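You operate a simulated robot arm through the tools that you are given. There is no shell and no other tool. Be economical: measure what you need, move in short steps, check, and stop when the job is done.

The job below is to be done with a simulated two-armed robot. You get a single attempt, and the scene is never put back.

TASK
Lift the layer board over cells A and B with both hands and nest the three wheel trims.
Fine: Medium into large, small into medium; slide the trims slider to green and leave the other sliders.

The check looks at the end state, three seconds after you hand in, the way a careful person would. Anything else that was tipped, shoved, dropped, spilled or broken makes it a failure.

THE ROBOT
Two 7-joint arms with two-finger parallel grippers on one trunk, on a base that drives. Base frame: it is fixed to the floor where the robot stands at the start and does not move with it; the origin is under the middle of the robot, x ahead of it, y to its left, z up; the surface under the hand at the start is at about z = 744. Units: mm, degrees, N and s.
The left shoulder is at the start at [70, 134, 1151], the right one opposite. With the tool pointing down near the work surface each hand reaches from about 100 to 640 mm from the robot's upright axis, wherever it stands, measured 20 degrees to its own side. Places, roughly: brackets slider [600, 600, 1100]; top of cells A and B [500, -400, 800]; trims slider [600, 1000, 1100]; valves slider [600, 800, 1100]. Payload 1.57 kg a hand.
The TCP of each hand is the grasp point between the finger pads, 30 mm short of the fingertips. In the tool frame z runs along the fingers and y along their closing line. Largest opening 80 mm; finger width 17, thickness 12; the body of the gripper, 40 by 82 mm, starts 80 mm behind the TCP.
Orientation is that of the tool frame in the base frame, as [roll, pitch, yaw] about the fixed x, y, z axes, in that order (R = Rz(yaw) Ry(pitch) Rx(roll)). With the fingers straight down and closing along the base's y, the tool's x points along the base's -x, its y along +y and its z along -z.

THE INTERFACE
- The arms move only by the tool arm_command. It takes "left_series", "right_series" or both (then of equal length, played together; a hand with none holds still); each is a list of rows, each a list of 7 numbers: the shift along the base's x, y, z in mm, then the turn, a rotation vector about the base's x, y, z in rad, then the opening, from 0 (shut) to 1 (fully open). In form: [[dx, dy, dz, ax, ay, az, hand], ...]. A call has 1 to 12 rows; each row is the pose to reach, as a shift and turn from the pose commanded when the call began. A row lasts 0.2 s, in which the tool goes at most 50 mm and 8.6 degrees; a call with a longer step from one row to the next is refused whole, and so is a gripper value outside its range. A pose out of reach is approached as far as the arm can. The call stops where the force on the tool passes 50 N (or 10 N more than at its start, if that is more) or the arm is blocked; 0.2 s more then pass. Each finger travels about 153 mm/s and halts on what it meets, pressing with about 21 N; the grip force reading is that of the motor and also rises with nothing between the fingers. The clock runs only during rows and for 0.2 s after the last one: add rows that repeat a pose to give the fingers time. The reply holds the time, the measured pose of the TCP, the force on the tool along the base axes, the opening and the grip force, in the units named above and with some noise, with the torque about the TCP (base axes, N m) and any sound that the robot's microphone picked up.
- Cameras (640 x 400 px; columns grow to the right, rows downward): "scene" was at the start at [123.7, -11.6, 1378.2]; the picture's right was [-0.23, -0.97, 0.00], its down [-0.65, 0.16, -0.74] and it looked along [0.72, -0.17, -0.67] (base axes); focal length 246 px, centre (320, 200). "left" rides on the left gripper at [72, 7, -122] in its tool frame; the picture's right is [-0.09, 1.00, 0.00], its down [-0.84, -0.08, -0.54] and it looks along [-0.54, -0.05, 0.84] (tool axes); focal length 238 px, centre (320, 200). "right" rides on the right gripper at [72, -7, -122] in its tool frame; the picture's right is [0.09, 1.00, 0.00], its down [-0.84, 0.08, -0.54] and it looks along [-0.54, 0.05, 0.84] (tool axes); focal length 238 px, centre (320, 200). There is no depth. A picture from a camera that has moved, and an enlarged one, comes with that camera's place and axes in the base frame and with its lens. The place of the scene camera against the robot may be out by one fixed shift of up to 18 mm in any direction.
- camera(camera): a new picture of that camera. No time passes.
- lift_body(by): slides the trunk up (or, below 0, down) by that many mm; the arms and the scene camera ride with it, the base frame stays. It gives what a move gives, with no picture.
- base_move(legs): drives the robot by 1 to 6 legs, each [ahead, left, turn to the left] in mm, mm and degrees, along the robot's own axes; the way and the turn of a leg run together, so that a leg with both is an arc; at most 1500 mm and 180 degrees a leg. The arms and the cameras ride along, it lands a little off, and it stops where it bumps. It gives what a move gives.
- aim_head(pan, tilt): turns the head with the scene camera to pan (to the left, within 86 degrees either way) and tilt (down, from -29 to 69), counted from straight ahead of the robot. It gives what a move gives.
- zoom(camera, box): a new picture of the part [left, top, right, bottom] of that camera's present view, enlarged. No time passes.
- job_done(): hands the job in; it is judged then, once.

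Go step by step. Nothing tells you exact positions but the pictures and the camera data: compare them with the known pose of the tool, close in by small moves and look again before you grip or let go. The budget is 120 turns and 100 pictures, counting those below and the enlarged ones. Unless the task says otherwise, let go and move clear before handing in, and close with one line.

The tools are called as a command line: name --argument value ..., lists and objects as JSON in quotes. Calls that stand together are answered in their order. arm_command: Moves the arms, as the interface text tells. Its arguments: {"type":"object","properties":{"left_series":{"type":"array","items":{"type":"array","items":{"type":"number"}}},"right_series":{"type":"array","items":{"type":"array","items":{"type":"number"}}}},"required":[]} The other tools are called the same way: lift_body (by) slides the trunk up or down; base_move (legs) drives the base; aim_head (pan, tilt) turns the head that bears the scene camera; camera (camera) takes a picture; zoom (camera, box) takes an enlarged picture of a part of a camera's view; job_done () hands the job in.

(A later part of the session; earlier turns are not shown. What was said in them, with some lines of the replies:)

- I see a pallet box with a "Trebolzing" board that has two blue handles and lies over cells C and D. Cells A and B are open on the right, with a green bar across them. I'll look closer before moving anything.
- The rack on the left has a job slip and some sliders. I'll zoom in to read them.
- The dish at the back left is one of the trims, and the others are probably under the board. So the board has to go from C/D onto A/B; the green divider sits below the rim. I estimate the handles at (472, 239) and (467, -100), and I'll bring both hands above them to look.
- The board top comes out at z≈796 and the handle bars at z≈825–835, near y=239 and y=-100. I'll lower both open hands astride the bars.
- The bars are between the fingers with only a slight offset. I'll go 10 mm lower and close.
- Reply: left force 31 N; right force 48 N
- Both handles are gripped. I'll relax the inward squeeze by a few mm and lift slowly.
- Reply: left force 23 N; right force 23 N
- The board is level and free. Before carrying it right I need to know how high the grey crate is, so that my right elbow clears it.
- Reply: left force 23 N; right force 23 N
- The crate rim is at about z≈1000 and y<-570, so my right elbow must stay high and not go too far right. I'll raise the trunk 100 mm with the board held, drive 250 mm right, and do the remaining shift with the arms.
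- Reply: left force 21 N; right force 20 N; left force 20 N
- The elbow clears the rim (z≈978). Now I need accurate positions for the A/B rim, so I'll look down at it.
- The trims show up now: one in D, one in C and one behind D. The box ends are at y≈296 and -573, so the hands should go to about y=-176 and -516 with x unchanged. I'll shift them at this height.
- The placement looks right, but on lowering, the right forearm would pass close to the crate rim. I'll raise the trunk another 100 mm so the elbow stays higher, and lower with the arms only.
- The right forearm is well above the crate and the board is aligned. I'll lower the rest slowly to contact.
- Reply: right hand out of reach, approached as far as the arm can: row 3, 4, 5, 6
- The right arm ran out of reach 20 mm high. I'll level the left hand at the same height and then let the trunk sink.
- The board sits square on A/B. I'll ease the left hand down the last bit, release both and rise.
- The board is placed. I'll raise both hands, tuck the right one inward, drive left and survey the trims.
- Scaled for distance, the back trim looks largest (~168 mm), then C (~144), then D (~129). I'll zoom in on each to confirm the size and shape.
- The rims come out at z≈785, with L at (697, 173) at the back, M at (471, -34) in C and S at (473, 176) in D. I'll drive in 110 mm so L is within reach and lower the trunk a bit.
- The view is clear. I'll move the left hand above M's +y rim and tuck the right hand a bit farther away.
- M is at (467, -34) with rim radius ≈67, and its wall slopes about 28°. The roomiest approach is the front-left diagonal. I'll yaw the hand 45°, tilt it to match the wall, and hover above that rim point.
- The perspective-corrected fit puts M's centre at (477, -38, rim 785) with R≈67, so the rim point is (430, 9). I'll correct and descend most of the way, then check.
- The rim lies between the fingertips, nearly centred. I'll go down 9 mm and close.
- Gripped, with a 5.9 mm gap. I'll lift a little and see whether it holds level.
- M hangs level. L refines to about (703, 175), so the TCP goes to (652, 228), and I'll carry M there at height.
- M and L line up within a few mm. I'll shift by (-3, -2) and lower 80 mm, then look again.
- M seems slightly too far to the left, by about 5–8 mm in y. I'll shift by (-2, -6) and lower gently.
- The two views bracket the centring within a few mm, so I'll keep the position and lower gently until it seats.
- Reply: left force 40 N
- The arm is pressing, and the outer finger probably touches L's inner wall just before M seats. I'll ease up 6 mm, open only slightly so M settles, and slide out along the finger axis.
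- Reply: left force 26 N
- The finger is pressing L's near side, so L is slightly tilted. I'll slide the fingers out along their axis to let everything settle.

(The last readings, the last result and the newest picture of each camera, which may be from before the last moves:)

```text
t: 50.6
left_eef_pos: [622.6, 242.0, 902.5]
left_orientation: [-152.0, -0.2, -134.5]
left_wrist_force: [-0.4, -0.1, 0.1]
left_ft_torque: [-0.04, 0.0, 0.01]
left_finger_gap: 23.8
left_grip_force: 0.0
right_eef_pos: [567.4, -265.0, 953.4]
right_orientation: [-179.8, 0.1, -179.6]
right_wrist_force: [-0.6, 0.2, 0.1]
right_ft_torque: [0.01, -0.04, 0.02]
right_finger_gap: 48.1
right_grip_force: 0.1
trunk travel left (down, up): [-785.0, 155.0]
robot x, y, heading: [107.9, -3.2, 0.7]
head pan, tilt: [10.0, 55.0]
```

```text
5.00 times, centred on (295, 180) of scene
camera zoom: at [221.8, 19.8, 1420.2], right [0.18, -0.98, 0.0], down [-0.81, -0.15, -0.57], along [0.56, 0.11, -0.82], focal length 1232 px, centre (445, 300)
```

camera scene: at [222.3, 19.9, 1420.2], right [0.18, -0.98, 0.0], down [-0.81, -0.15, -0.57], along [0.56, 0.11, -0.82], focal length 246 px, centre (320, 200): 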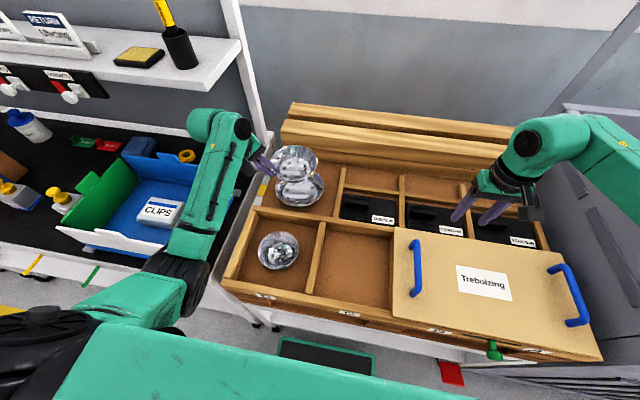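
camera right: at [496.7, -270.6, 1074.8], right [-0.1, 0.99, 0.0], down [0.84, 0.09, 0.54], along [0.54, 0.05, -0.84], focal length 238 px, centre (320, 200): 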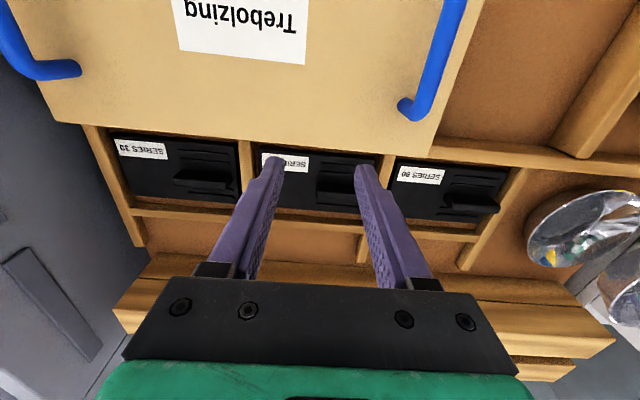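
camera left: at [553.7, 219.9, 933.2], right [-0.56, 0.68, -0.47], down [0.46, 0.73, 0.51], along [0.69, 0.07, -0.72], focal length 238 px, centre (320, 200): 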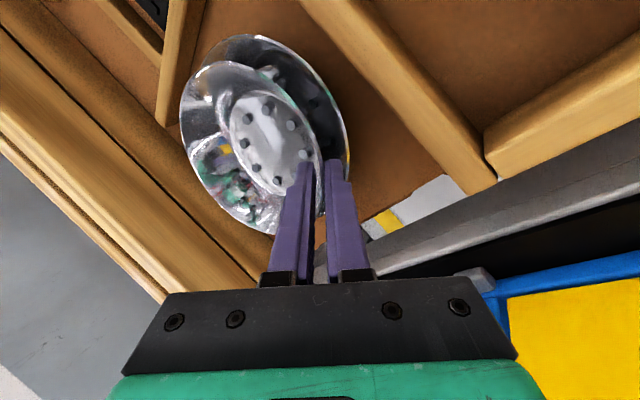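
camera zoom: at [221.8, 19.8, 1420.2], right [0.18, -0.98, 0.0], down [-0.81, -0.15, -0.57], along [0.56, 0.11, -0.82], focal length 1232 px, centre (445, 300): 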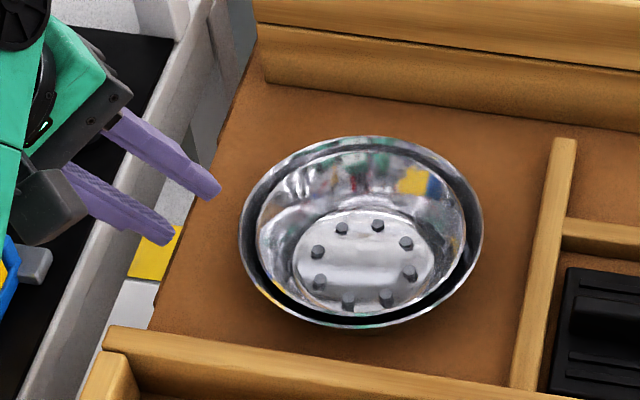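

M is nested cleanly in L, with the stack centre at about (700, 155). Next is S in cell D; I'll hover above its front-left rim at about (434, 222).

arm_command --left_series '[[-30, -3, 0, 0, 0, 0, 0.33], [-65, -6, 0, 0, 0, 0, 0.33], [-100, -10, 0, 0, 0, 0, 0.33], [-135, -14, -5, 0, 0, 0, 0.33], [-165, -18, -20, 0, 0, 0, 0.33], [-188, -20, -35, 0, 0, 0, 0.33], [-188, -20, -42, 0, 0, 0, 0.33], [-188, -20, -42, 0, 0, 0, 0.33]]'

zoom --camera "left" --box '[190, 40, 430, 220]'

camera --camera "scene"

```text
t: 52.4
left_eef_pos: [431.9, 223.4, 855.0]
left_orientation: [-152.0, -0.3, -134.6]
left_wrist_force: [-0.1, -0.4, 0.7]
left_ft_torque: [0.02, 0.0, 0.0]
left_finger_gap: 26.1
left_grip_force: 0.0
right_eef_pos: [568.4, -264.0, 953.8]
right_orientation: [-179.8, 0.1, -179.6]
right_wrist_force: [-0.2, 0.0, -0.2]
right_ft_torque: [-0.01, -0.01, -0.01]
right_finger_gap: 48.1
right_grip_force: 0.1
trunk travel left (down, up): [-785.0, 155.0]
robot x, y, heading: [108.0, -3.3, 0.7]
head pan, tilt: [10.0, 55.0]
```

```text
2.22 times, centred on (310, 130) of left
camera zoom: at [335.7, 217.8, 961.4], right [-0.56, 0.68, -0.47], down [0.46, 0.73, 0.51], along [0.69, 0.08, -0.72], focal length 530 px, centre (342, 356)
```

zoom: 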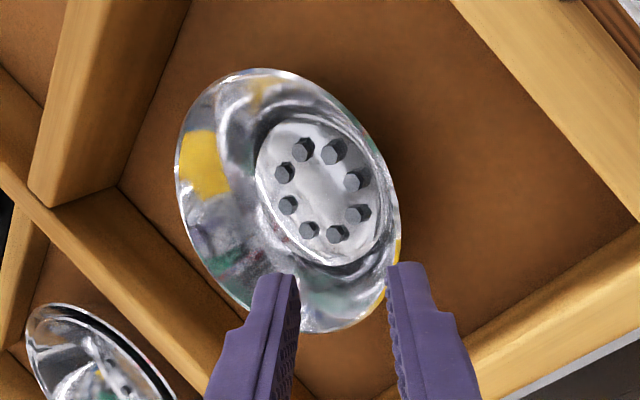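

```text
28 pictures are left
camera scene: at [222.0, 19.8, 1420.2], right [0.18, -0.98, 0.0], down [-0.81, -0.15, -0.57], along [0.56, 0.11, -0.82], focal length 246 px, centre (320, 200)
```

scene: 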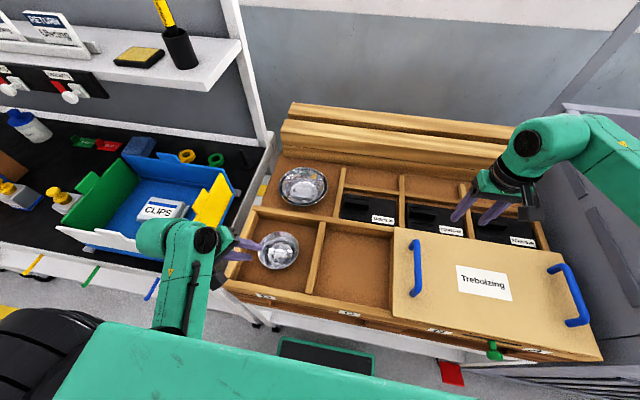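

S is at (478, 174) with R≈56 and rim 785. I'll go down for a shallower grip, tips about 10 mm below the rim.

arm_command --left_series '[[0.5, -3.6, -15, 0, 0, 0, 0.33], [0.5, -3.6, -30, 0, 0, 0, 0.33], [0.5, -3.6, -42, 0, 0, 0, 0.33], [0.5, -3.6, -52, 0, 0, 0, 0.33], [0.5, -3.6, -52, 0, 0, 0, 0.33]]'

zoom --camera "left" --box '[190, 40, 430, 240]'

```text
t: 53.6
left_eef_pos: [433.2, 221.5, 806.2]
left_orientation: [-152.0, -0.3, -134.5]
left_wrist_force: [-0.1, 0.4, -0.3]
left_ft_torque: [0.01, -0.02, 0.03]
left_finger_gap: 26.1
left_grip_force: 0.1
right_eef_pos: [568.5, -265.0, 953.0]
right_orientation: [-179.8, 0.1, -179.6]
right_wrist_force: [0.3, 0.2, 0.6]
right_ft_torque: [0.01, -0.01, -0.01]
right_finger_gap: 48.1
right_grip_force: 0.0
trunk travel left (down, up): [-785.0, 155.0]
robot x, y, heading: [109.1, -1.9, 0.9]
head pan, tilt: [10.0, 55.0]
```

```text
2.00 times, centred on (310, 140) of left
camera zoom: at [336.7, 214.1, 911.3], right [-0.56, 0.68, -0.47], down [0.46, 0.73, 0.51], along [0.69, 0.07, -0.72], focal length 477 px, centre (340, 320)
```

zoom: 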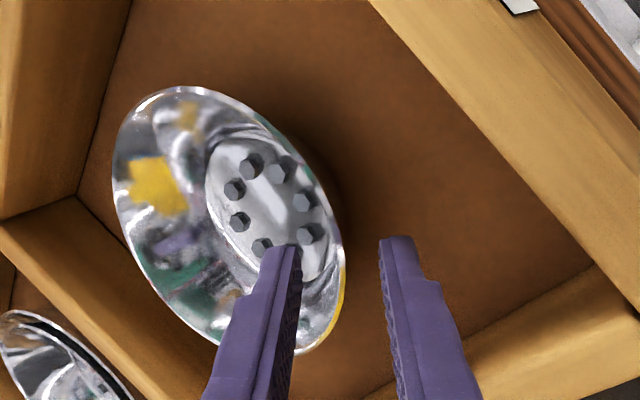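

arm_command --left_series '[[0, 0, -4, 0, 0, 0, 0.33], [0, 0, -4, 0, 0, 0, 0.2], [0, 0, -4, 0, 0, 0, 0.1], [0, 0, -4, 0, 0, 0, 0], [0, 0, -4, 0, 0, 0, 0], [0, 0, -4, 0, 0, 0, 0]]'

arm_command --left_series '[[0, 0, 10, 0, 0, 0, 0], [0, 0, 25, 0, 0, 0, 0], [0, 0, 45, 0, 0, 0, 0], [0, 0, 70, 0, 0, 0, 0], [0, 0, 95, 0, 0, 0, 0], [0, 0, 95, 0, 0, 0, 0]]'

zoom --camera "left" --box '[190, 40, 430, 240]'

```text
t: 55.0
left_eef_pos: [435.8, 220.7, 802.7]
left_orientation: [-152.0, -0.2, -134.6]
left_wrist_force: [1.0, 0.2, 3.0]
left_ft_torque: [-0.04, -0.12, 0.02]
left_finger_gap: 2.7
left_grip_force: 21.4
right_eef_pos: [566.1, -264.9, 954.0]
right_orientation: [-179.8, 0.2, -179.7]
right_wrist_force: [-0.1, 0.0, -0.3]
right_ft_torque: [-0.03, 0.01, 0.0]
right_finger_gap: 47.8
right_grip_force: 0.0
trunk travel left (down, up): [-785.0, 155.0]
robot x, y, heading: [106.2, -2.1, 0.5]
head pan, tilt: [10.0, 55.0]
```

```text
t: 56.4
left_eef_pos: [435.0, 221.5, 897.4]
left_orientation: [-152.0, -0.3, -134.5]
left_wrist_force: [0.6, 0.4, -0.9]
left_ft_torque: [0.05, 0.07, 0.01]
left_finger_gap: 2.6
left_grip_force: 20.5
right_eef_pos: [568.2, -264.3, 952.8]
right_orientation: [-179.8, 0.1, -179.6]
right_wrist_force: [-1.0, 0.0, 0.1]
right_ft_torque: [-0.03, 0.01, 0.0]
right_finger_gap: 47.7
right_grip_force: 0.1
trunk travel left (down, up): [-785.0, 155.0]
robot x, y, heading: [109.9, 2.1, 0.5]
head pan, tilt: [10.0, 55.0]
```

```text
2.00 times, centred on (310, 140) of left
camera zoom: at [338.4, 213.8, 1001.9], right [-0.56, 0.68, -0.47], down [0.46, 0.73, 0.51], along [0.69, 0.07, -0.72], focal length 477 px, centre (340, 320)
```

zoom: 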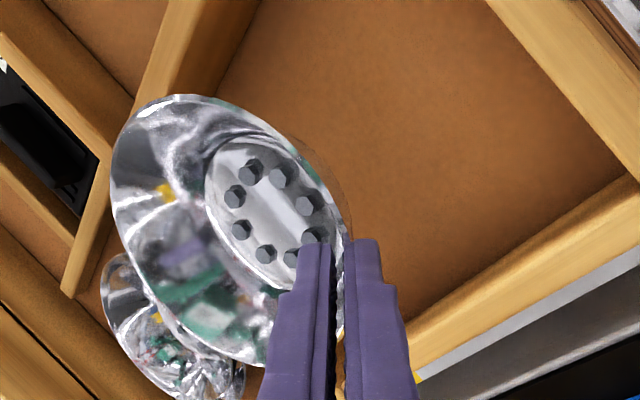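

S is held nearly level. I'll carry it over the stack to TCP (658, 200), staying high.

arm_command --left_series '[[15, -1, 8, 0, 0, 0, 0], [45, -4, 15, 0, 0, 0, 0], [75, -7, 15, 0, 0, 0, 0], [105, -10, 15, 0, 0, 0, 0], [135, -13, 15, 0, 0, 0, 0], [165, -16, 15, 0, 0, 0, 0], [192, -18, 15, 0, 0, 0, 0], [212, -20, 10, 0, 0, 0, 0], [223, -21, 0, 0, 0, 0, 0], [223, -21, -20, 0, 0, 0, 0], [223, -21, -35, 0, 0, 0, 0], [223, -21, -35, 0, 0, 0, 0]]'

zoom --camera "left" --box '[150, 10, 390, 250]'

zoom --camera "scene" --box '[240, 140, 350, 220]'

```text
t: 59.0
left_eef_pos: [656.9, 198.7, 862.7]
left_orientation: [-152.1, -0.3, -134.5]
left_wrist_force: [0.7, 0.6, -1.5]
left_ft_torque: [0.03, 0.01, 0.02]
left_finger_gap: 2.7
left_grip_force: 20.8
right_eef_pos: [567.7, -263.7, 952.8]
right_orientation: [-179.9, 0.0, -179.6]
right_wrist_force: [0.7, -0.3, 0.1]
right_ft_torque: [-0.02, -0.02, -0.01]
right_finger_gap: 48.1
right_grip_force: 0.2
trunk travel left (down, up): [-785.0, 155.0]
robot x, y, heading: [107.1, -0.8, 0.3]
head pan, tilt: [10.0, 55.0]
```

```text
1.67 times, centred on (270, 130) of left
camera zoom: at [560.4, 192.7, 967.8], right [-0.56, 0.68, -0.47], down [0.46, 0.73, 0.51], along [0.69, 0.08, -0.72], focal length 397 px, centre (403, 317)
```

zoom: 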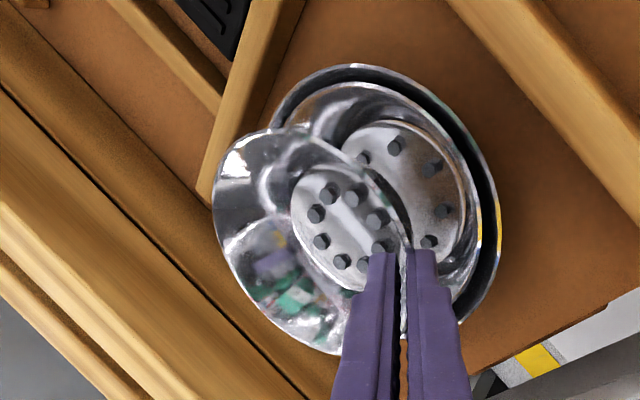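

```text
5.00 times, centred on (295, 180) of scene
camera zoom: at [222.3, 19.8, 1420.2], right [0.18, -0.98, 0.0], down [-0.81, -0.15, -0.57], along [0.56, 0.11, -0.82], focal length 1232 px, centre (445, 300)
```

zoom: 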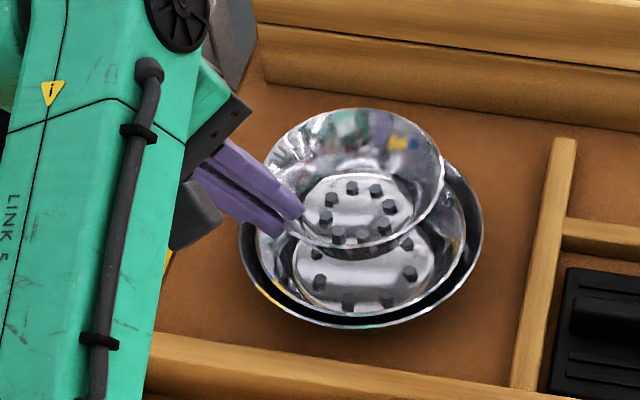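

S is aligned within about 3 mm, so I'll shift x by -3 and lower 38 mm.

arm_command --left_series '[[-3, 0, -10, 0, 0, 0, 0], [-3, 0, -20, 0, 0, 0, 0], [-3, 0, -30, 0, 0, 0, 0], [-3, 0, -38, 0, 0, 0, 0], [-3, 0, -38, 0, 0, 0, 0]]'

zoom --camera "left" --box '[150, 10, 390, 250]'

zoom --camera "scene" --box '[240, 140, 350, 220]'

```text
t: 60.2
left_eef_pos: [653.4, 198.2, 824.3]
left_orientation: [-152.1, -0.3, -134.5]
left_wrist_force: [0.8, 0.1, -1.4]
left_ft_torque: [0.02, 0.03, -0.01]
left_finger_gap: 2.7
left_grip_force: 20.9
right_eef_pos: [568.7, -265.1, 953.9]
right_orientation: [-179.8, 0.0, -179.6]
right_wrist_force: [0.2, 0.0, 0.3]
right_ft_torque: [-0.01, 0.01, 0.01]
right_finger_gap: 47.8
right_grip_force: 0.1
trunk travel left (down, up): [-785.0, 155.0]
robot x, y, heading: [106.2, -1.4, 0.4]
head pan, tilt: [10.0, 55.0]
```

```text
1.67 times, centred on (270, 130) of left
camera zoom: at [557.9, 191.9, 928.6], right [-0.56, 0.68, -0.47], down [0.46, 0.73, 0.51], along [0.69, 0.07, -0.72], focal length 397 px, centre (403, 317)
```

zoom: 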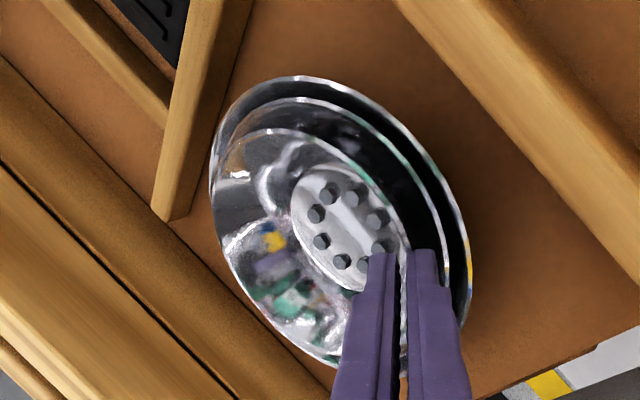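

```text
5.00 times, centred on (295, 180) of scene
camera zoom: at [222.3, 19.9, 1420.2], right [0.18, -0.98, 0.0], down [-0.81, -0.15, -0.57], along [0.56, 0.11, -0.82], focal length 1232 px, centre (445, 300)
```

zoom: 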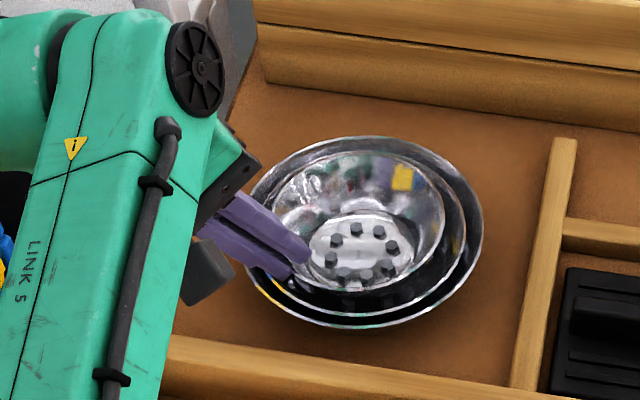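

S is well centred in M and about 14 mm above its seat. I'll lower 7 mm and check for contact.

arm_command --left_series '[[0, 0, -3, 0, 0, 0, 0], [0, 0, -6, 0, 0, 0, 0], [0, 0, -8, 0, 0, 0, 0], [0, 0, -8, 0, 0, 0, 0]]'

```text
t: 61.2
left_eef_pos: [651.9, 200.4, 818.6]
left_orientation: [-151.9, -0.1, -134.4]
left_wrist_force: [-3.4, 3.0, 11.4]
left_ft_torque: [0.12, 0.05, 0.01]
left_finger_gap: 2.8
left_grip_force: 21.4
right_eef_pos: [565.8, -263.5, 953.9]
right_orientation: [-179.8, 0.2, -179.6]
right_wrist_force: [-0.1, 0.1, -0.8]
right_ft_torque: [0.01, -0.04, 0.04]
right_finger_gap: 48.0
right_grip_force: 0.1
trunk travel left (down, up): [-785.0, 155.0]
robot x, y, heading: [109.3, 0.4, 0.3]
head pan, tilt: [10.0, 55.0]
```

There's light contact at 11 N, with a sideways hint that S should come 2 mm toward the hand. I'll relax, shift and open just slightly.

arm_command --left_series '[[-1.5, 1.5, 3, 0, 0, 0, 0], [-1.5, 1.5, 3, 0, 0, 0, 0], [-1.5, 1.5, 3, 0, 0, 0, 0.05], [-1.5, 1.5, 3, 0, 0, 0, 0.09], [-1.5, 1.5, 3, 0, 0, 0, 0.09]]'

zoom --camera "scene" --box '[240, 140, 350, 220]'

```text
t: 62.4
left_eef_pos: [651.5, 199.4, 819.2]
left_orientation: [-152.1, -0.3, -134.4]
left_wrist_force: [1.0, -2.0, 2.1]
left_ft_torque: [-0.01, -0.02, 0.01]
left_finger_gap: 5.4
left_grip_force: 0.0
right_eef_pos: [567.5, -264.7, 953.7]
right_orientation: [-179.9, 0.2, -179.6]
right_wrist_force: [0.5, -1.0, 1.6]
right_ft_torque: [-0.01, 0.01, 0.02]
right_finger_gap: 48.2
right_grip_force: 0.0
trunk travel left (down, up): [-785.0, 155.0]
robot x, y, heading: [107.2, -0.9, 0.6]
head pan, tilt: [10.0, 55.0]
```

```text
5.00 times, centred on (295, 180) of scene
camera zoom: at [221.9, 19.4, 1420.2], right [0.18, -0.98, 0.0], down [-0.81, -0.15, -0.57], along [0.56, 0.11, -0.82], focal length 1232 px, centre (445, 300)
```

zoom: 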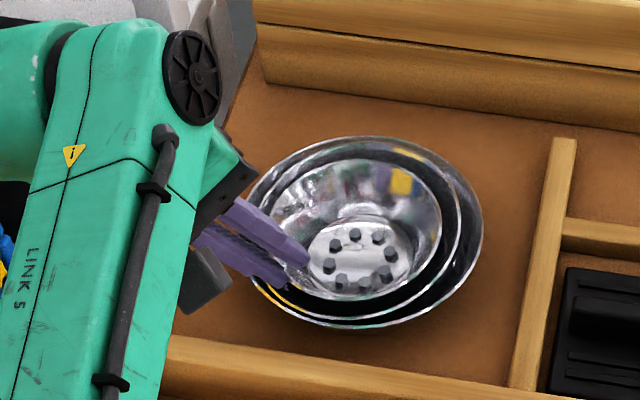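

Released. Now I'll slide out along the finger axis and check.

arm_command --left_series '[[-1.2, 1.2, 4, 0, 0, 0, 0.09], [-3, 3, 9, 0, 0, 0, 0.09], [-5, 5, 15, 0, 0, 0, 0.09], [-8, 8, 23, 0, 0, 0, 0.09], [-14, 14, 40, 0, 0, 0, 0.1], [-20, 20, 65, 0, 0, 0, 0.1], [-25, 25, 90, 0, 0, 0, 0.1]]'

zoom --camera "scene" --box '[240, 140, 350, 220]'

zoom --camera "left" --box '[150, 0, 470, 200]'

```text
t: 64.0
left_eef_pos: [627.4, 223.7, 909.5]
left_orientation: [-152.0, -0.4, -134.5]
left_wrist_force: [-0.5, 0.1, -0.5]
left_ft_torque: [-0.01, 0.01, -0.03]
left_finger_gap: 8.1
left_grip_force: 0.1
right_eef_pos: [568.0, -264.8, 953.7]
right_orientation: [-179.9, 0.1, -179.6]
right_wrist_force: [0.1, -0.9, -0.3]
right_ft_torque: [-0.01, 0.0, -0.01]
right_finger_gap: 48.2
right_grip_force: 0.1
trunk travel left (down, up): [-785.0, 155.0]
robot x, y, heading: [107.0, -4.5, 0.7]
head pan, tilt: [10.0, 55.0]
```

```text
5.00 times, centred on (295, 180) of scene
camera zoom: at [222.0, 19.8, 1420.2], right [0.18, -0.98, 0.0], down [-0.81, -0.15, -0.57], along [0.56, 0.11, -0.82], focal length 1232 px, centre (445, 300)
```

zoom: 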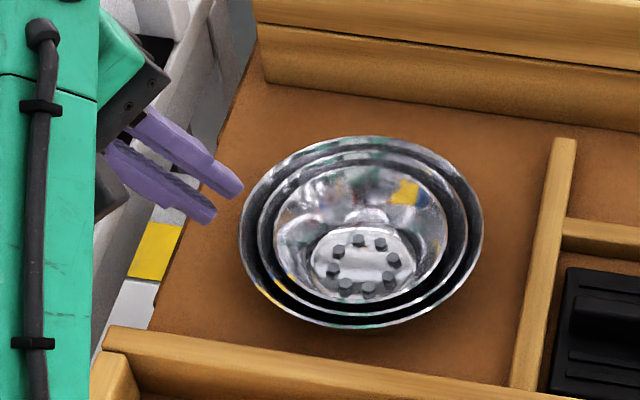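

```text
2.00 times, centred on (310, 100) of left
camera zoom: at [530.3, 217.3, 1014.3], right [-0.56, 0.68, -0.47], down [0.46, 0.73, 0.51], along [0.69, 0.08, -0.72], focal length 477 px, centre (340, 400)
```

zoom: 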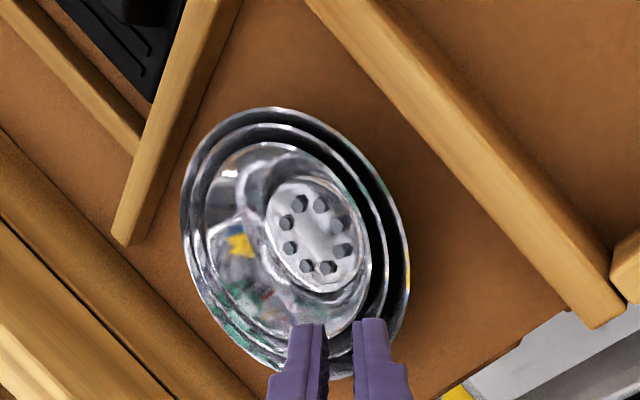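

All three trims are nested. Next I'll raise and straighten the left hand, back away, and drive left to the sliders.

arm_command --left_series '[[-10, -5, 30, 0.087, 0.087, 0, 0.1], [-20, -10, 60, 0.173, 0.173, 0, 0.1], [-30, -15, 90, 0.26, 0.26, 0, 0.1], [-40, -20, 110, 0.346, 0.346, 0, 0.1], [-60, -25, 130, 0.346, 0.346, 0, 0.1]]'

arm_command --left_series '[[-20, 0, 0, 0, 0, -0.131, 0.1], [-40, 0, 0, 0, 0, -0.262, 0.1], [-60, 0, 0, 0, 0, -0.393, 0.1], [-80, 0, 0, 0, 0, -0.524, 0.1], [-100, 0, 0, 0, 0, -0.655, 0.1], [-110, 0, 0, 0, 0, -0.785, 0.1]]' --right_series '[[-20, 10, 20, 0, 0, 0, 0.6], [-40, 20, 40, 0, 0, 0, 0.6], [-60, 30, 60, 0, 0, 0, 0.6], [-80, 40, 70, 0, 0, 0, 0.6], [-100, 50, 70, 0, 0, 0, 0.6], [-110, 60, 70, 0, 0, 0, 0.6]]'

base_move --legs '[[-230, 0, 0], [0, 830, 0]]'

aim_head --pan 15 --tilt 25

camera --camera "scene"

```text
t: 65.2
left_eef_pos: [566.4, 203.1, 1039.8]
left_orientation: [179.9, 0.1, -134.3]
left_wrist_force: [-0.7, 0.4, 0.3]
left_ft_torque: [-0.04, -0.04, -0.03]
left_finger_gap: 8.1
left_grip_force: 0.1
right_eef_pos: [566.3, -263.5, 953.1]
right_orientation: [-179.8, 0.3, -179.5]
right_wrist_force: [0.5, 0.0, 0.4]
right_ft_torque: [0.01, -0.01, 0.03]
right_finger_gap: 48.1
right_grip_force: 0.0
trunk travel left (down, up): [-785.0, 155.0]
robot x, y, heading: [107.8, -1.8, 0.6]
head pan, tilt: [10.0, 55.0]
```

```text
t: 66.6
left_eef_pos: [458.5, 201.5, 1038.7]
left_orientation: [179.9, 0.0, -179.6]
left_wrist_force: [0.2, -0.4, -0.6]
left_ft_torque: [-0.01, 0.03, -0.01]
left_finger_gap: 8.2
left_grip_force: 0.1
right_eef_pos: [455.1, -203.6, 1021.9]
right_orientation: [-179.9, 0.0, -179.6]
right_wrist_force: [-0.1, 0.0, 0.2]
right_ft_torque: [0.02, 0.0, 0.02]
right_finger_gap: 48.3
right_grip_force: 0.1
trunk travel left (down, up): [-785.0, 155.0]
robot x, y, heading: [106.6, -3.3, 0.7]
head pan, tilt: [10.0, 55.0]
```

```text
t: 72.2
left_eef_pos: [219.7, 998.4, 1038.6]
left_orientation: [179.9, 0.0, -179.1]
left_wrist_force: [0.0, -0.2, -0.7]
left_ft_torque: [0.0, 0.01, 0.02]
left_finger_gap: 8.0
left_grip_force: 0.1
right_eef_pos: [218.6, 595.0, 1020.3]
right_orientation: [-179.8, 0.1, -179.3]
right_wrist_force: [0.1, -0.7, -0.9]
right_ft_torque: [-0.01, 0.01, -0.03]
right_finger_gap: 48.1
right_grip_force: 0.0
trunk travel left (down, up): [-785.0, 155.0]
robot x, y, heading: [-131.1, 797.6, 0.6]
head pan, tilt: [10.0, 55.0]
```

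```text
t: 73.2
left_eef_pos: [219.4, 999.1, 1040.1]
left_orientation: [180.0, 0.1, -179.2]
left_wrist_force: [-0.1, 0.7, 0.3]
left_ft_torque: [0.02, 0.03, -0.01]
left_finger_gap: 7.8
left_grip_force: 0.1
right_eef_pos: [217.7, 594.8, 1020.4]
right_orientation: [-179.8, 0.1, -179.4]
right_wrist_force: [-0.4, 0.2, 0.9]
right_ft_torque: [-0.01, -0.01, -0.01]
right_finger_gap: 47.9
right_grip_force: 0.0
trunk travel left (down, up): [-785.0, 155.0]
robot x, y, heading: [-134.3, 797.9, 0.8]
head pan, tilt: [15.0, 25.0]
```

```text
18 pictures are left
camera scene: at [0.7, 829.9, 1464.2], right [0.27, -0.96, 0.0], down [-0.41, -0.11, -0.91], along [0.87, 0.25, -0.42], focal length 246 px, centre (320, 200)
```

scene: 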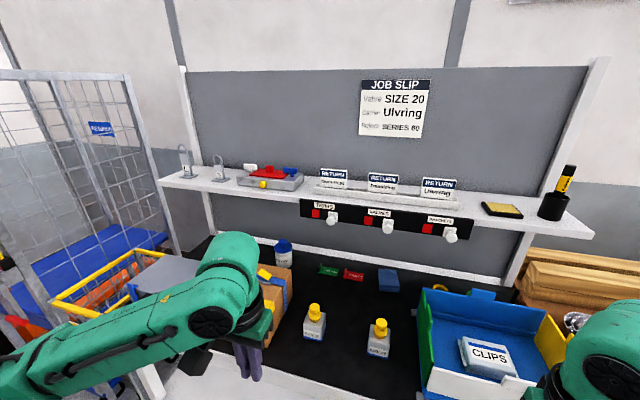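

zoom --camera "scene" --box '[290, 190, 410, 250]'

```text
5.33 times, centred on (350, 220) of scene
camera zoom: at [0.7, 829.9, 1464.2], right [0.27, -0.96, 0.0], down [-0.41, -0.11, -0.91], along [0.87, 0.25, -0.42], focal length 1314 px, centre (160, 93)
```

zoom: 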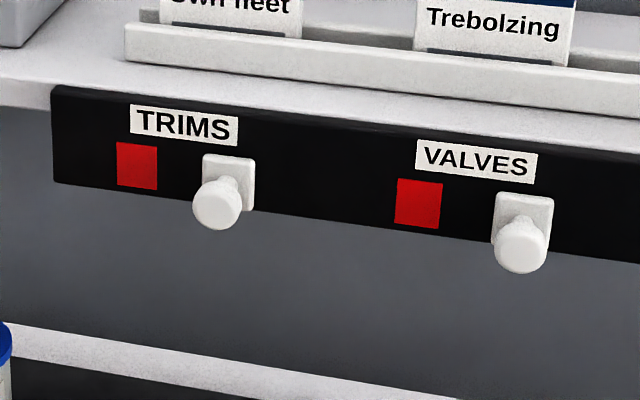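

Each slider's block shows red on the left, so the block should move about 50 mm left (+y) to cover red and expose green. I'll turn the left hand to point forward at the TRIMS knob.

arm_command --left_series '[[20, 0, 0, 0, -0.1428, 0, 0.5], [40, 0, 5, 0, -0.2856, 0, 1], [60, 0, 10, 0, -0.4284, 0, 1], [80, 0, 15, 0, -0.5712, 0, 1], [100, -5, 20, 0, -0.714, 0, 1], [120, -10, 25, 0, -0.8568, 0, 1], [140, -15, 30, 0, -0.9996, 0, 1], [160, -20, 35, 0, -1.1424, 0, 1], [180, -25, 40, 0, -1.2852, 0, 1], [195, -30, 45, 0, -1.428, 0, 1], [200, -30, 50, 0, -1.5708, 0, 1], [200, -30, 50, 0, -1.5708, 0, 1]]'

camera --camera "left"

```text
t: 75.8
left_eef_pos: [419.0, 968.4, 1090.2]
left_orientation: [-88.9, 89.2, -88.9]
left_wrist_force: [0.1, -0.4, -0.3]
left_ft_torque: [0.06, -0.01, -0.03]
left_finger_gap: 80.2
left_grip_force: 0.0
left hand out of reach, approached as far as the arm can: row 2, 3
right_eef_pos: [217.2, 594.9, 1022.8]
right_orientation: [-179.8, 0.1, -179.4]
right_wrist_force: [0.0, -0.5, 0.2]
right_ft_torque: [-0.01, -0.03, -0.02]
right_finger_gap: 48.1
right_grip_force: 0.0
trunk travel left (down, up): [-785.0, 155.0]
robot x, y, heading: [-128.5, 797.6, 0.8]
head pan, tilt: [15.0, 25.0]
```

```text
16 pictures are left
camera left: at [295.9, 975.7, 1017.7], right [0.0, 1.0, 0.08], down [-0.54, -0.07, 0.84], along [0.84, -0.04, 0.54], focal length 238 px, centre (320, 200)
```

left: 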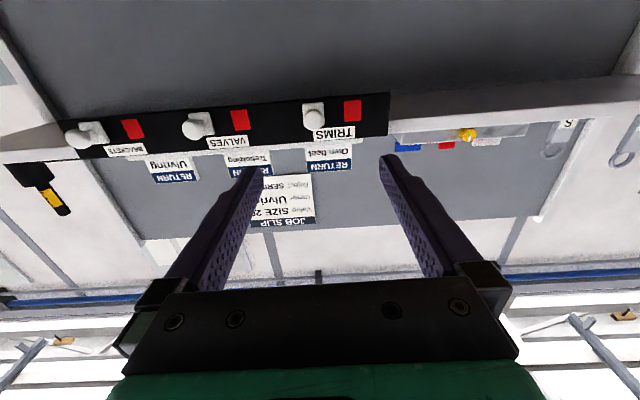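

From two views the TRIMS knob is near (640, 957–968, 1090). I'll drive 120 mm forward to get closer and look again.

base_move --legs '[[120, 0, 0]]'

camera --camera "left"

```text
t: 77.0
left_eef_pos: [536.8, 968.9, 1090.8]
left_orientation: [-86.6, 89.3, -86.7]
left_wrist_force: [1.0, -0.2, -0.3]
left_ft_torque: [-0.01, 0.0, 0.03]
left_finger_gap: 79.9
left_grip_force: 0.0
right_eef_pos: [332.4, 594.8, 1022.4]
right_orientation: [-179.8, 0.2, -179.6]
right_wrist_force: [1.1, 0.0, 0.6]
right_ft_torque: [0.01, 0.0, -0.02]
right_finger_gap: 48.2
right_grip_force: 0.0
trunk travel left (down, up): [-785.0, 155.0]
robot x, y, heading: [-12.8, 799.3, 0.4]
head pan, tilt: [15.0, 25.0]
```

```text
15 pictures are left
camera left: at [412.3, 975.3, 1018.5], right [0.0, 1.0, 0.08], down [-0.54, -0.06, 0.84], along [0.84, -0.05, 0.54], focal length 238 px, centre (320, 200)
```

left: 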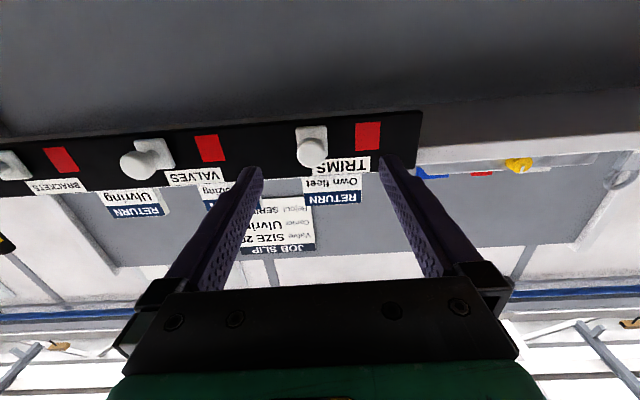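

The knob is now at about (636, 960, 1105). I'll align the hand and move in to just short of it.

arm_command --left_series '[[0, -5, 7, 0, 0, 0, 1], [10, -9, 14, 0, 0, 0, 1], [25, -9, 14, 0, 0, 0, 1], [40, -9, 14, 0, 0, 0, 1], [40, -9, 14, 0, 0, 0, 1]]'

zoom --camera "left" --box '[200, 100, 440, 250]'

zoom --camera "scene" --box '[220, 160, 460, 320]'

```text
t: 78.2
left_eef_pos: [577.6, 958.8, 1104.5]
left_orientation: [-91.7, 89.2, -91.9]
left_wrist_force: [-0.2, 0.1, -0.4]
left_ft_torque: [-0.01, -0.01, -0.03]
left_finger_gap: 79.7
left_grip_force: 0.1
right_eef_pos: [332.5, 594.1, 1021.5]
right_orientation: [-179.8, 0.1, -179.5]
right_wrist_force: [-0.6, 0.9, 0.2]
right_ft_torque: [0.01, 0.0, 0.01]
right_finger_gap: 48.1
right_grip_force: 0.1
trunk travel left (down, up): [-785.0, 155.0]
robot x, y, heading: [-13.4, 799.8, 0.4]
head pan, tilt: [15.0, 25.0]
```

```text
2.67 times, centred on (320, 175) of left
camera zoom: at [454.1, 966.0, 1030.6], right [0.0, 1.0, 0.08], down [-0.54, -0.06, 0.84], along [0.84, -0.05, 0.54], focal length 636 px, centre (320, 267)
```

zoom: 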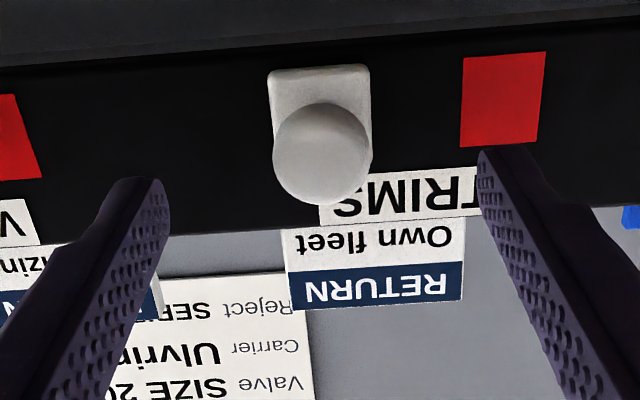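

```text
2.50 times, centred on (340, 240) of scene
camera zoom: at [117.6, 830.9, 1464.3], right [0.27, -0.96, 0.0], down [-0.41, -0.11, -0.91], along [0.87, 0.24, -0.42], focal length 616 px, centre (270, 100)
```

zoom: 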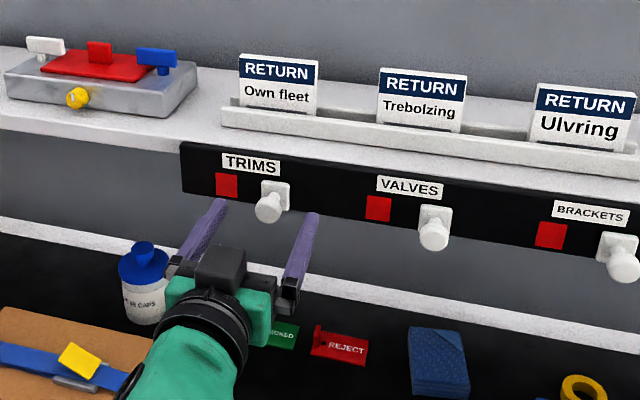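

The knob head is at about x≈615–620, z≈1100, with the panel around x≈640. I'll advance 20 mm and close on the knob.

arm_command --left_series '[[8, 1, -2, 0, 0, 0, 1], [15, 1, -4, 0, 0, 0, 1], [20, 1, -4, 0, 0, 0, 1], [20, 1, -4, 0, 0, 0, 0.7], [20, 1, -4, 0, 0, 0, 0.4], [20, 1, -4, 0, 0, 0, 0.2], [20, 1, -4, 0, 0, 0, 0.1], [20, 1, -4, 0, 0, 0, 0.1]]'

zoom --camera "left" --box '[200, 100, 440, 250]'

```text
t: 80.0
left_eef_pos: [596.7, 960.6, 1100.1]
left_orientation: [-91.3, 89.2, -91.4]
left_wrist_force: [0.9, -0.1, 0.4]
left_ft_torque: [-0.02, 0.0, -0.01]
left_finger_gap: 24.2
left_grip_force: 36.0
right_eef_pos: [332.8, 594.1, 1022.0]
right_orientation: [-179.8, 0.1, -179.6]
right_wrist_force: [0.1, 0.5, 0.1]
right_ft_torque: [0.02, 0.0, 0.0]
right_finger_gap: 48.1
right_grip_force: 0.0
trunk travel left (down, up): [-785.0, 155.0]
robot x, y, heading: [-15.2, 798.5, 0.3]
head pan, tilt: [15.0, 25.0]
```

```text
2.67 times, centred on (320, 175) of left
camera zoom: at [473.0, 967.1, 1026.4], right [0.0, 1.0, 0.08], down [-0.54, -0.06, 0.84], along [0.84, -0.05, 0.54], focal length 636 px, centre (320, 267)
```

zoom: 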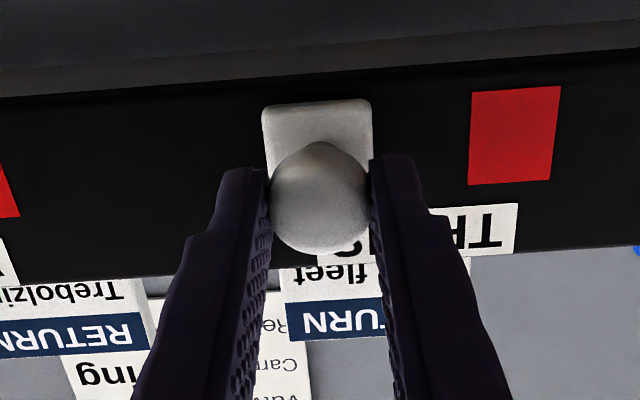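

The knob is gripped (24 mm). I'll slide it +y in small steps.

arm_command --left_series '[[0, 6, 0, 0, 0, 0, 0.1], [0, 12, 0, 0, 0, 0, 0.1], [0, 18, 0, 0, 0, 0, 0.1], [0, 24, 0, 0, 0, 0, 0.1], [0, 30, 0, 0, 0, 0, 0.1], [0, 36, 0, 0, 0, 0, 0.1], [0, 42, 0, 0, 0, 0, 0.1], [0, 47, 0, 0, 0, 0, 0.1], [0, 51, 0, 0, 0, 0, 0.1], [0, 51, 0, 0, 0, 0, 0.1]]'

zoom --camera "left" --box '[200, 100, 440, 250]'

```text
t: 82.2
left_eef_pos: [597.5, 1013.4, 1099.6]
left_orientation: [-99.1, 89.2, -99.4]
left_wrist_force: [-14.0, -0.1, -16.4]
left_ft_torque: [-0.03, 0.49, 0.01]
left_finger_gap: 24.1
left_grip_force: 36.3
right_eef_pos: [332.9, 595.7, 1022.0]
right_orientation: [-179.7, 0.1, -179.7]
right_wrist_force: [0.4, -0.3, 0.3]
right_ft_torque: [-0.02, 0.0, 0.04]
right_finger_gap: 48.0
right_grip_force: 0.0
trunk travel left (down, up): [-785.0, 155.0]
robot x, y, heading: [-16.8, 796.9, 0.6]
head pan, tilt: [15.0, 25.0]
```

```text
2.67 times, centred on (320, 175) of left
camera zoom: at [473.0, 1018.6, 1026.9], right [0.0, 1.0, 0.08], down [-0.54, -0.06, 0.84], along [0.84, -0.04, 0.54], focal length 636 px, centre (320, 267)
```

zoom: 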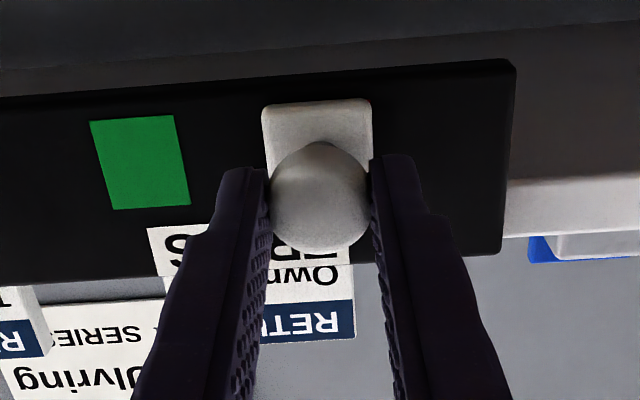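

Green is exposed and red is covered. I'll nudge a few mm more to be sure it's at its end stop.

arm_command --left_series '[[0, 2, 0, 0, 0, 0, 0.1], [0, 4, 0, 0, 0, 0, 0.1], [0, 6, 0, 0, 0, 0, 0.1], [0, 6, 0, 0, 0, 0, 0.1]]'

zoom --camera "left" --box '[200, 100, 440, 250]'

```text
t: 83.2
left_eef_pos: [596.4, 1015.2, 1099.0]
left_orientation: [-104.2, 89.2, -104.5]
left_wrist_force: [-13.4, -5.2, -21.0]
left_ft_torque: [-0.04, 0.43, -0.22]
left_finger_gap: 24.0
left_grip_force: 36.1
right_eef_pos: [332.9, 594.4, 1021.2]
right_orientation: [-179.8, 0.1, -179.8]
right_wrist_force: [0.1, 0.2, 0.1]
right_ft_torque: [0.0, 0.01, -0.01]
right_finger_gap: 48.0
right_grip_force: 0.1
trunk travel left (down, up): [-785.0, 155.0]
robot x, y, heading: [-14.5, 798.3, 0.3]
head pan, tilt: [15.0, 25.0]
```

```text
2.67 times, centred on (320, 175) of left
camera zoom: at [473.1, 1022.7, 1027.2], right [0.0, 1.0, 0.08], down [-0.54, -0.06, 0.84], along [0.84, -0.05, 0.54], focal length 636 px, centre (320, 267)
```

zoom: 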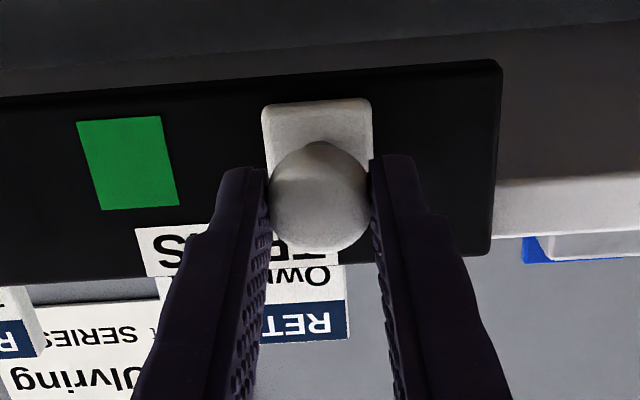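

It's at the end stop with green showing. I'll release and withdraw straight back.

arm_command --left_series '[[0, 3, 0, 0, 0, 0, 0.3], [0, 3, 0, 0, 0, 0, 0.6], [0, 3, 0, 0, 0, 0, 0.6], [-15, 3, 0, 0, 0, 0, 0.6], [-40, 3, 0, 0, 0, 0, 0.6], [-70, 3, 0, 0, 0, 0, 0.6], [-100, 3, 0, 0, 0, 0, 0.6]]'

base_move --legs '[[-150, 0, 0]]'

camera --camera "scene"

zoom --camera "scene" --box '[290, 180, 470, 260]'

aim_head --pan -50 --tilt 30

camera --camera "scene"

```text
t: 84.8
left_eef_pos: [495.0, 1021.0, 1103.0]
left_orientation: [-86.3, 89.1, -86.5]
left_wrist_force: [-0.1, 1.3, 0.5]
left_ft_torque: [0.01, 0.03, 0.01]
left_finger_gap: 47.8
left_grip_force: 0.0
right_eef_pos: [331.8, 594.3, 1021.6]
right_orientation: [-179.8, 0.3, -179.6]
right_wrist_force: [0.1, -0.7, 0.0]
right_ft_torque: [0.02, 0.01, -0.01]
right_finger_gap: 47.8
right_grip_force: 0.0
trunk travel left (down, up): [-785.0, 155.0]
robot x, y, heading: [-13.6, 798.3, 0.6]
head pan, tilt: [15.0, 25.0]
```

```text
t: 86.2
left_eef_pos: [344.2, 1021.5, 1101.1]
left_orientation: [-99.5, 89.2, -99.4]
left_wrist_force: [0.5, 0.9, -0.4]
left_ft_torque: [-0.01, 0.02, -0.03]
left_finger_gap: 47.9
left_grip_force: 0.0
right_eef_pos: [181.4, 593.1, 1019.7]
right_orientation: [-179.7, 0.0, -179.4]
right_wrist_force: [-0.3, -0.7, -0.1]
right_ft_torque: [-0.02, 0.02, 0.01]
right_finger_gap: 47.9
right_grip_force: 0.1
trunk travel left (down, up): [-785.0, 155.0]
robot x, y, heading: [-167.7, 793.2, 0.7]
head pan, tilt: [15.0, 25.0]
```

```text
9 pictures are left
camera scene: at [-33.2, 829.6, 1464.0], right [0.27, -0.96, 0.0], down [-0.41, -0.11, -0.91], along [0.87, 0.25, -0.42], focal length 246 px, centre (320, 200)
```

scene: 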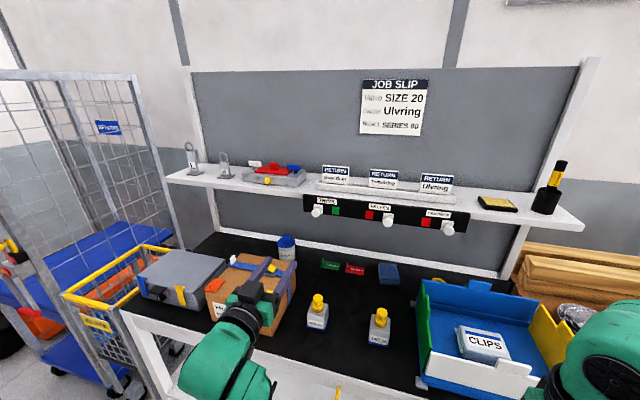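

```text
3.56 times, centred on (380, 220) of scene
camera zoom: at [-33.2, 829.6, 1464.0], right [0.27, -0.96, 0.0], down [-0.41, -0.11, -0.91], along [0.87, 0.25, -0.42], focal length 876 px, centre (107, 129)
```

zoom: 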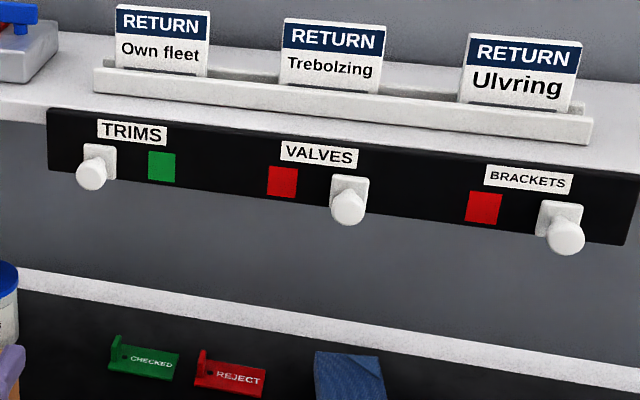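

```text
t: 87.6
left_eef_pos: [343.4, 1021.2, 1101.6]
left_orientation: [-91.1, 89.2, -91.1]
left_wrist_force: [0.7, 0.2, 0.7]
left_ft_torque: [0.02, 0.0, -0.01]
left_finger_gap: 48.1
left_grip_force: 0.0
right_eef_pos: [181.0, 593.8, 1021.8]
right_orientation: [-179.8, 0.0, -179.3]
right_wrist_force: [-0.1, -0.1, -0.3]
right_ft_torque: [-0.02, 0.02, -0.03]
right_finger_gap: 47.9
right_grip_force: 0.1
trunk travel left (down, up): [-785.0, 155.0]
robot x, y, heading: [-163.5, 796.3, 0.7]
head pan, tilt: [-50.0, 30.0]
```

```text
7 pictures are left
camera scene: at [-65.4, 736.2, 1456.3], right [-0.76, -0.65, 0.0], down [-0.33, 0.38, -0.87], along [0.57, -0.66, -0.5], focal length 246 px, centre (320, 200)
```

scene: 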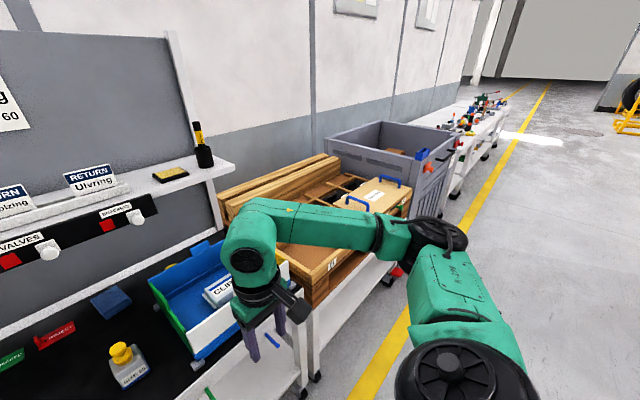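

The trims slider shows green, and the valves and brackets sliders are still red. The board sits on A/B, the trims are nested and nothing else looks disturbed, so I'm handing in.

job_done

```text
The job is handed in.
```

I lifted the layer board onto cells A and B with both hands, nested the trims (medium into large, small into medium), slid the trims slider to green and left the other sliders alone.
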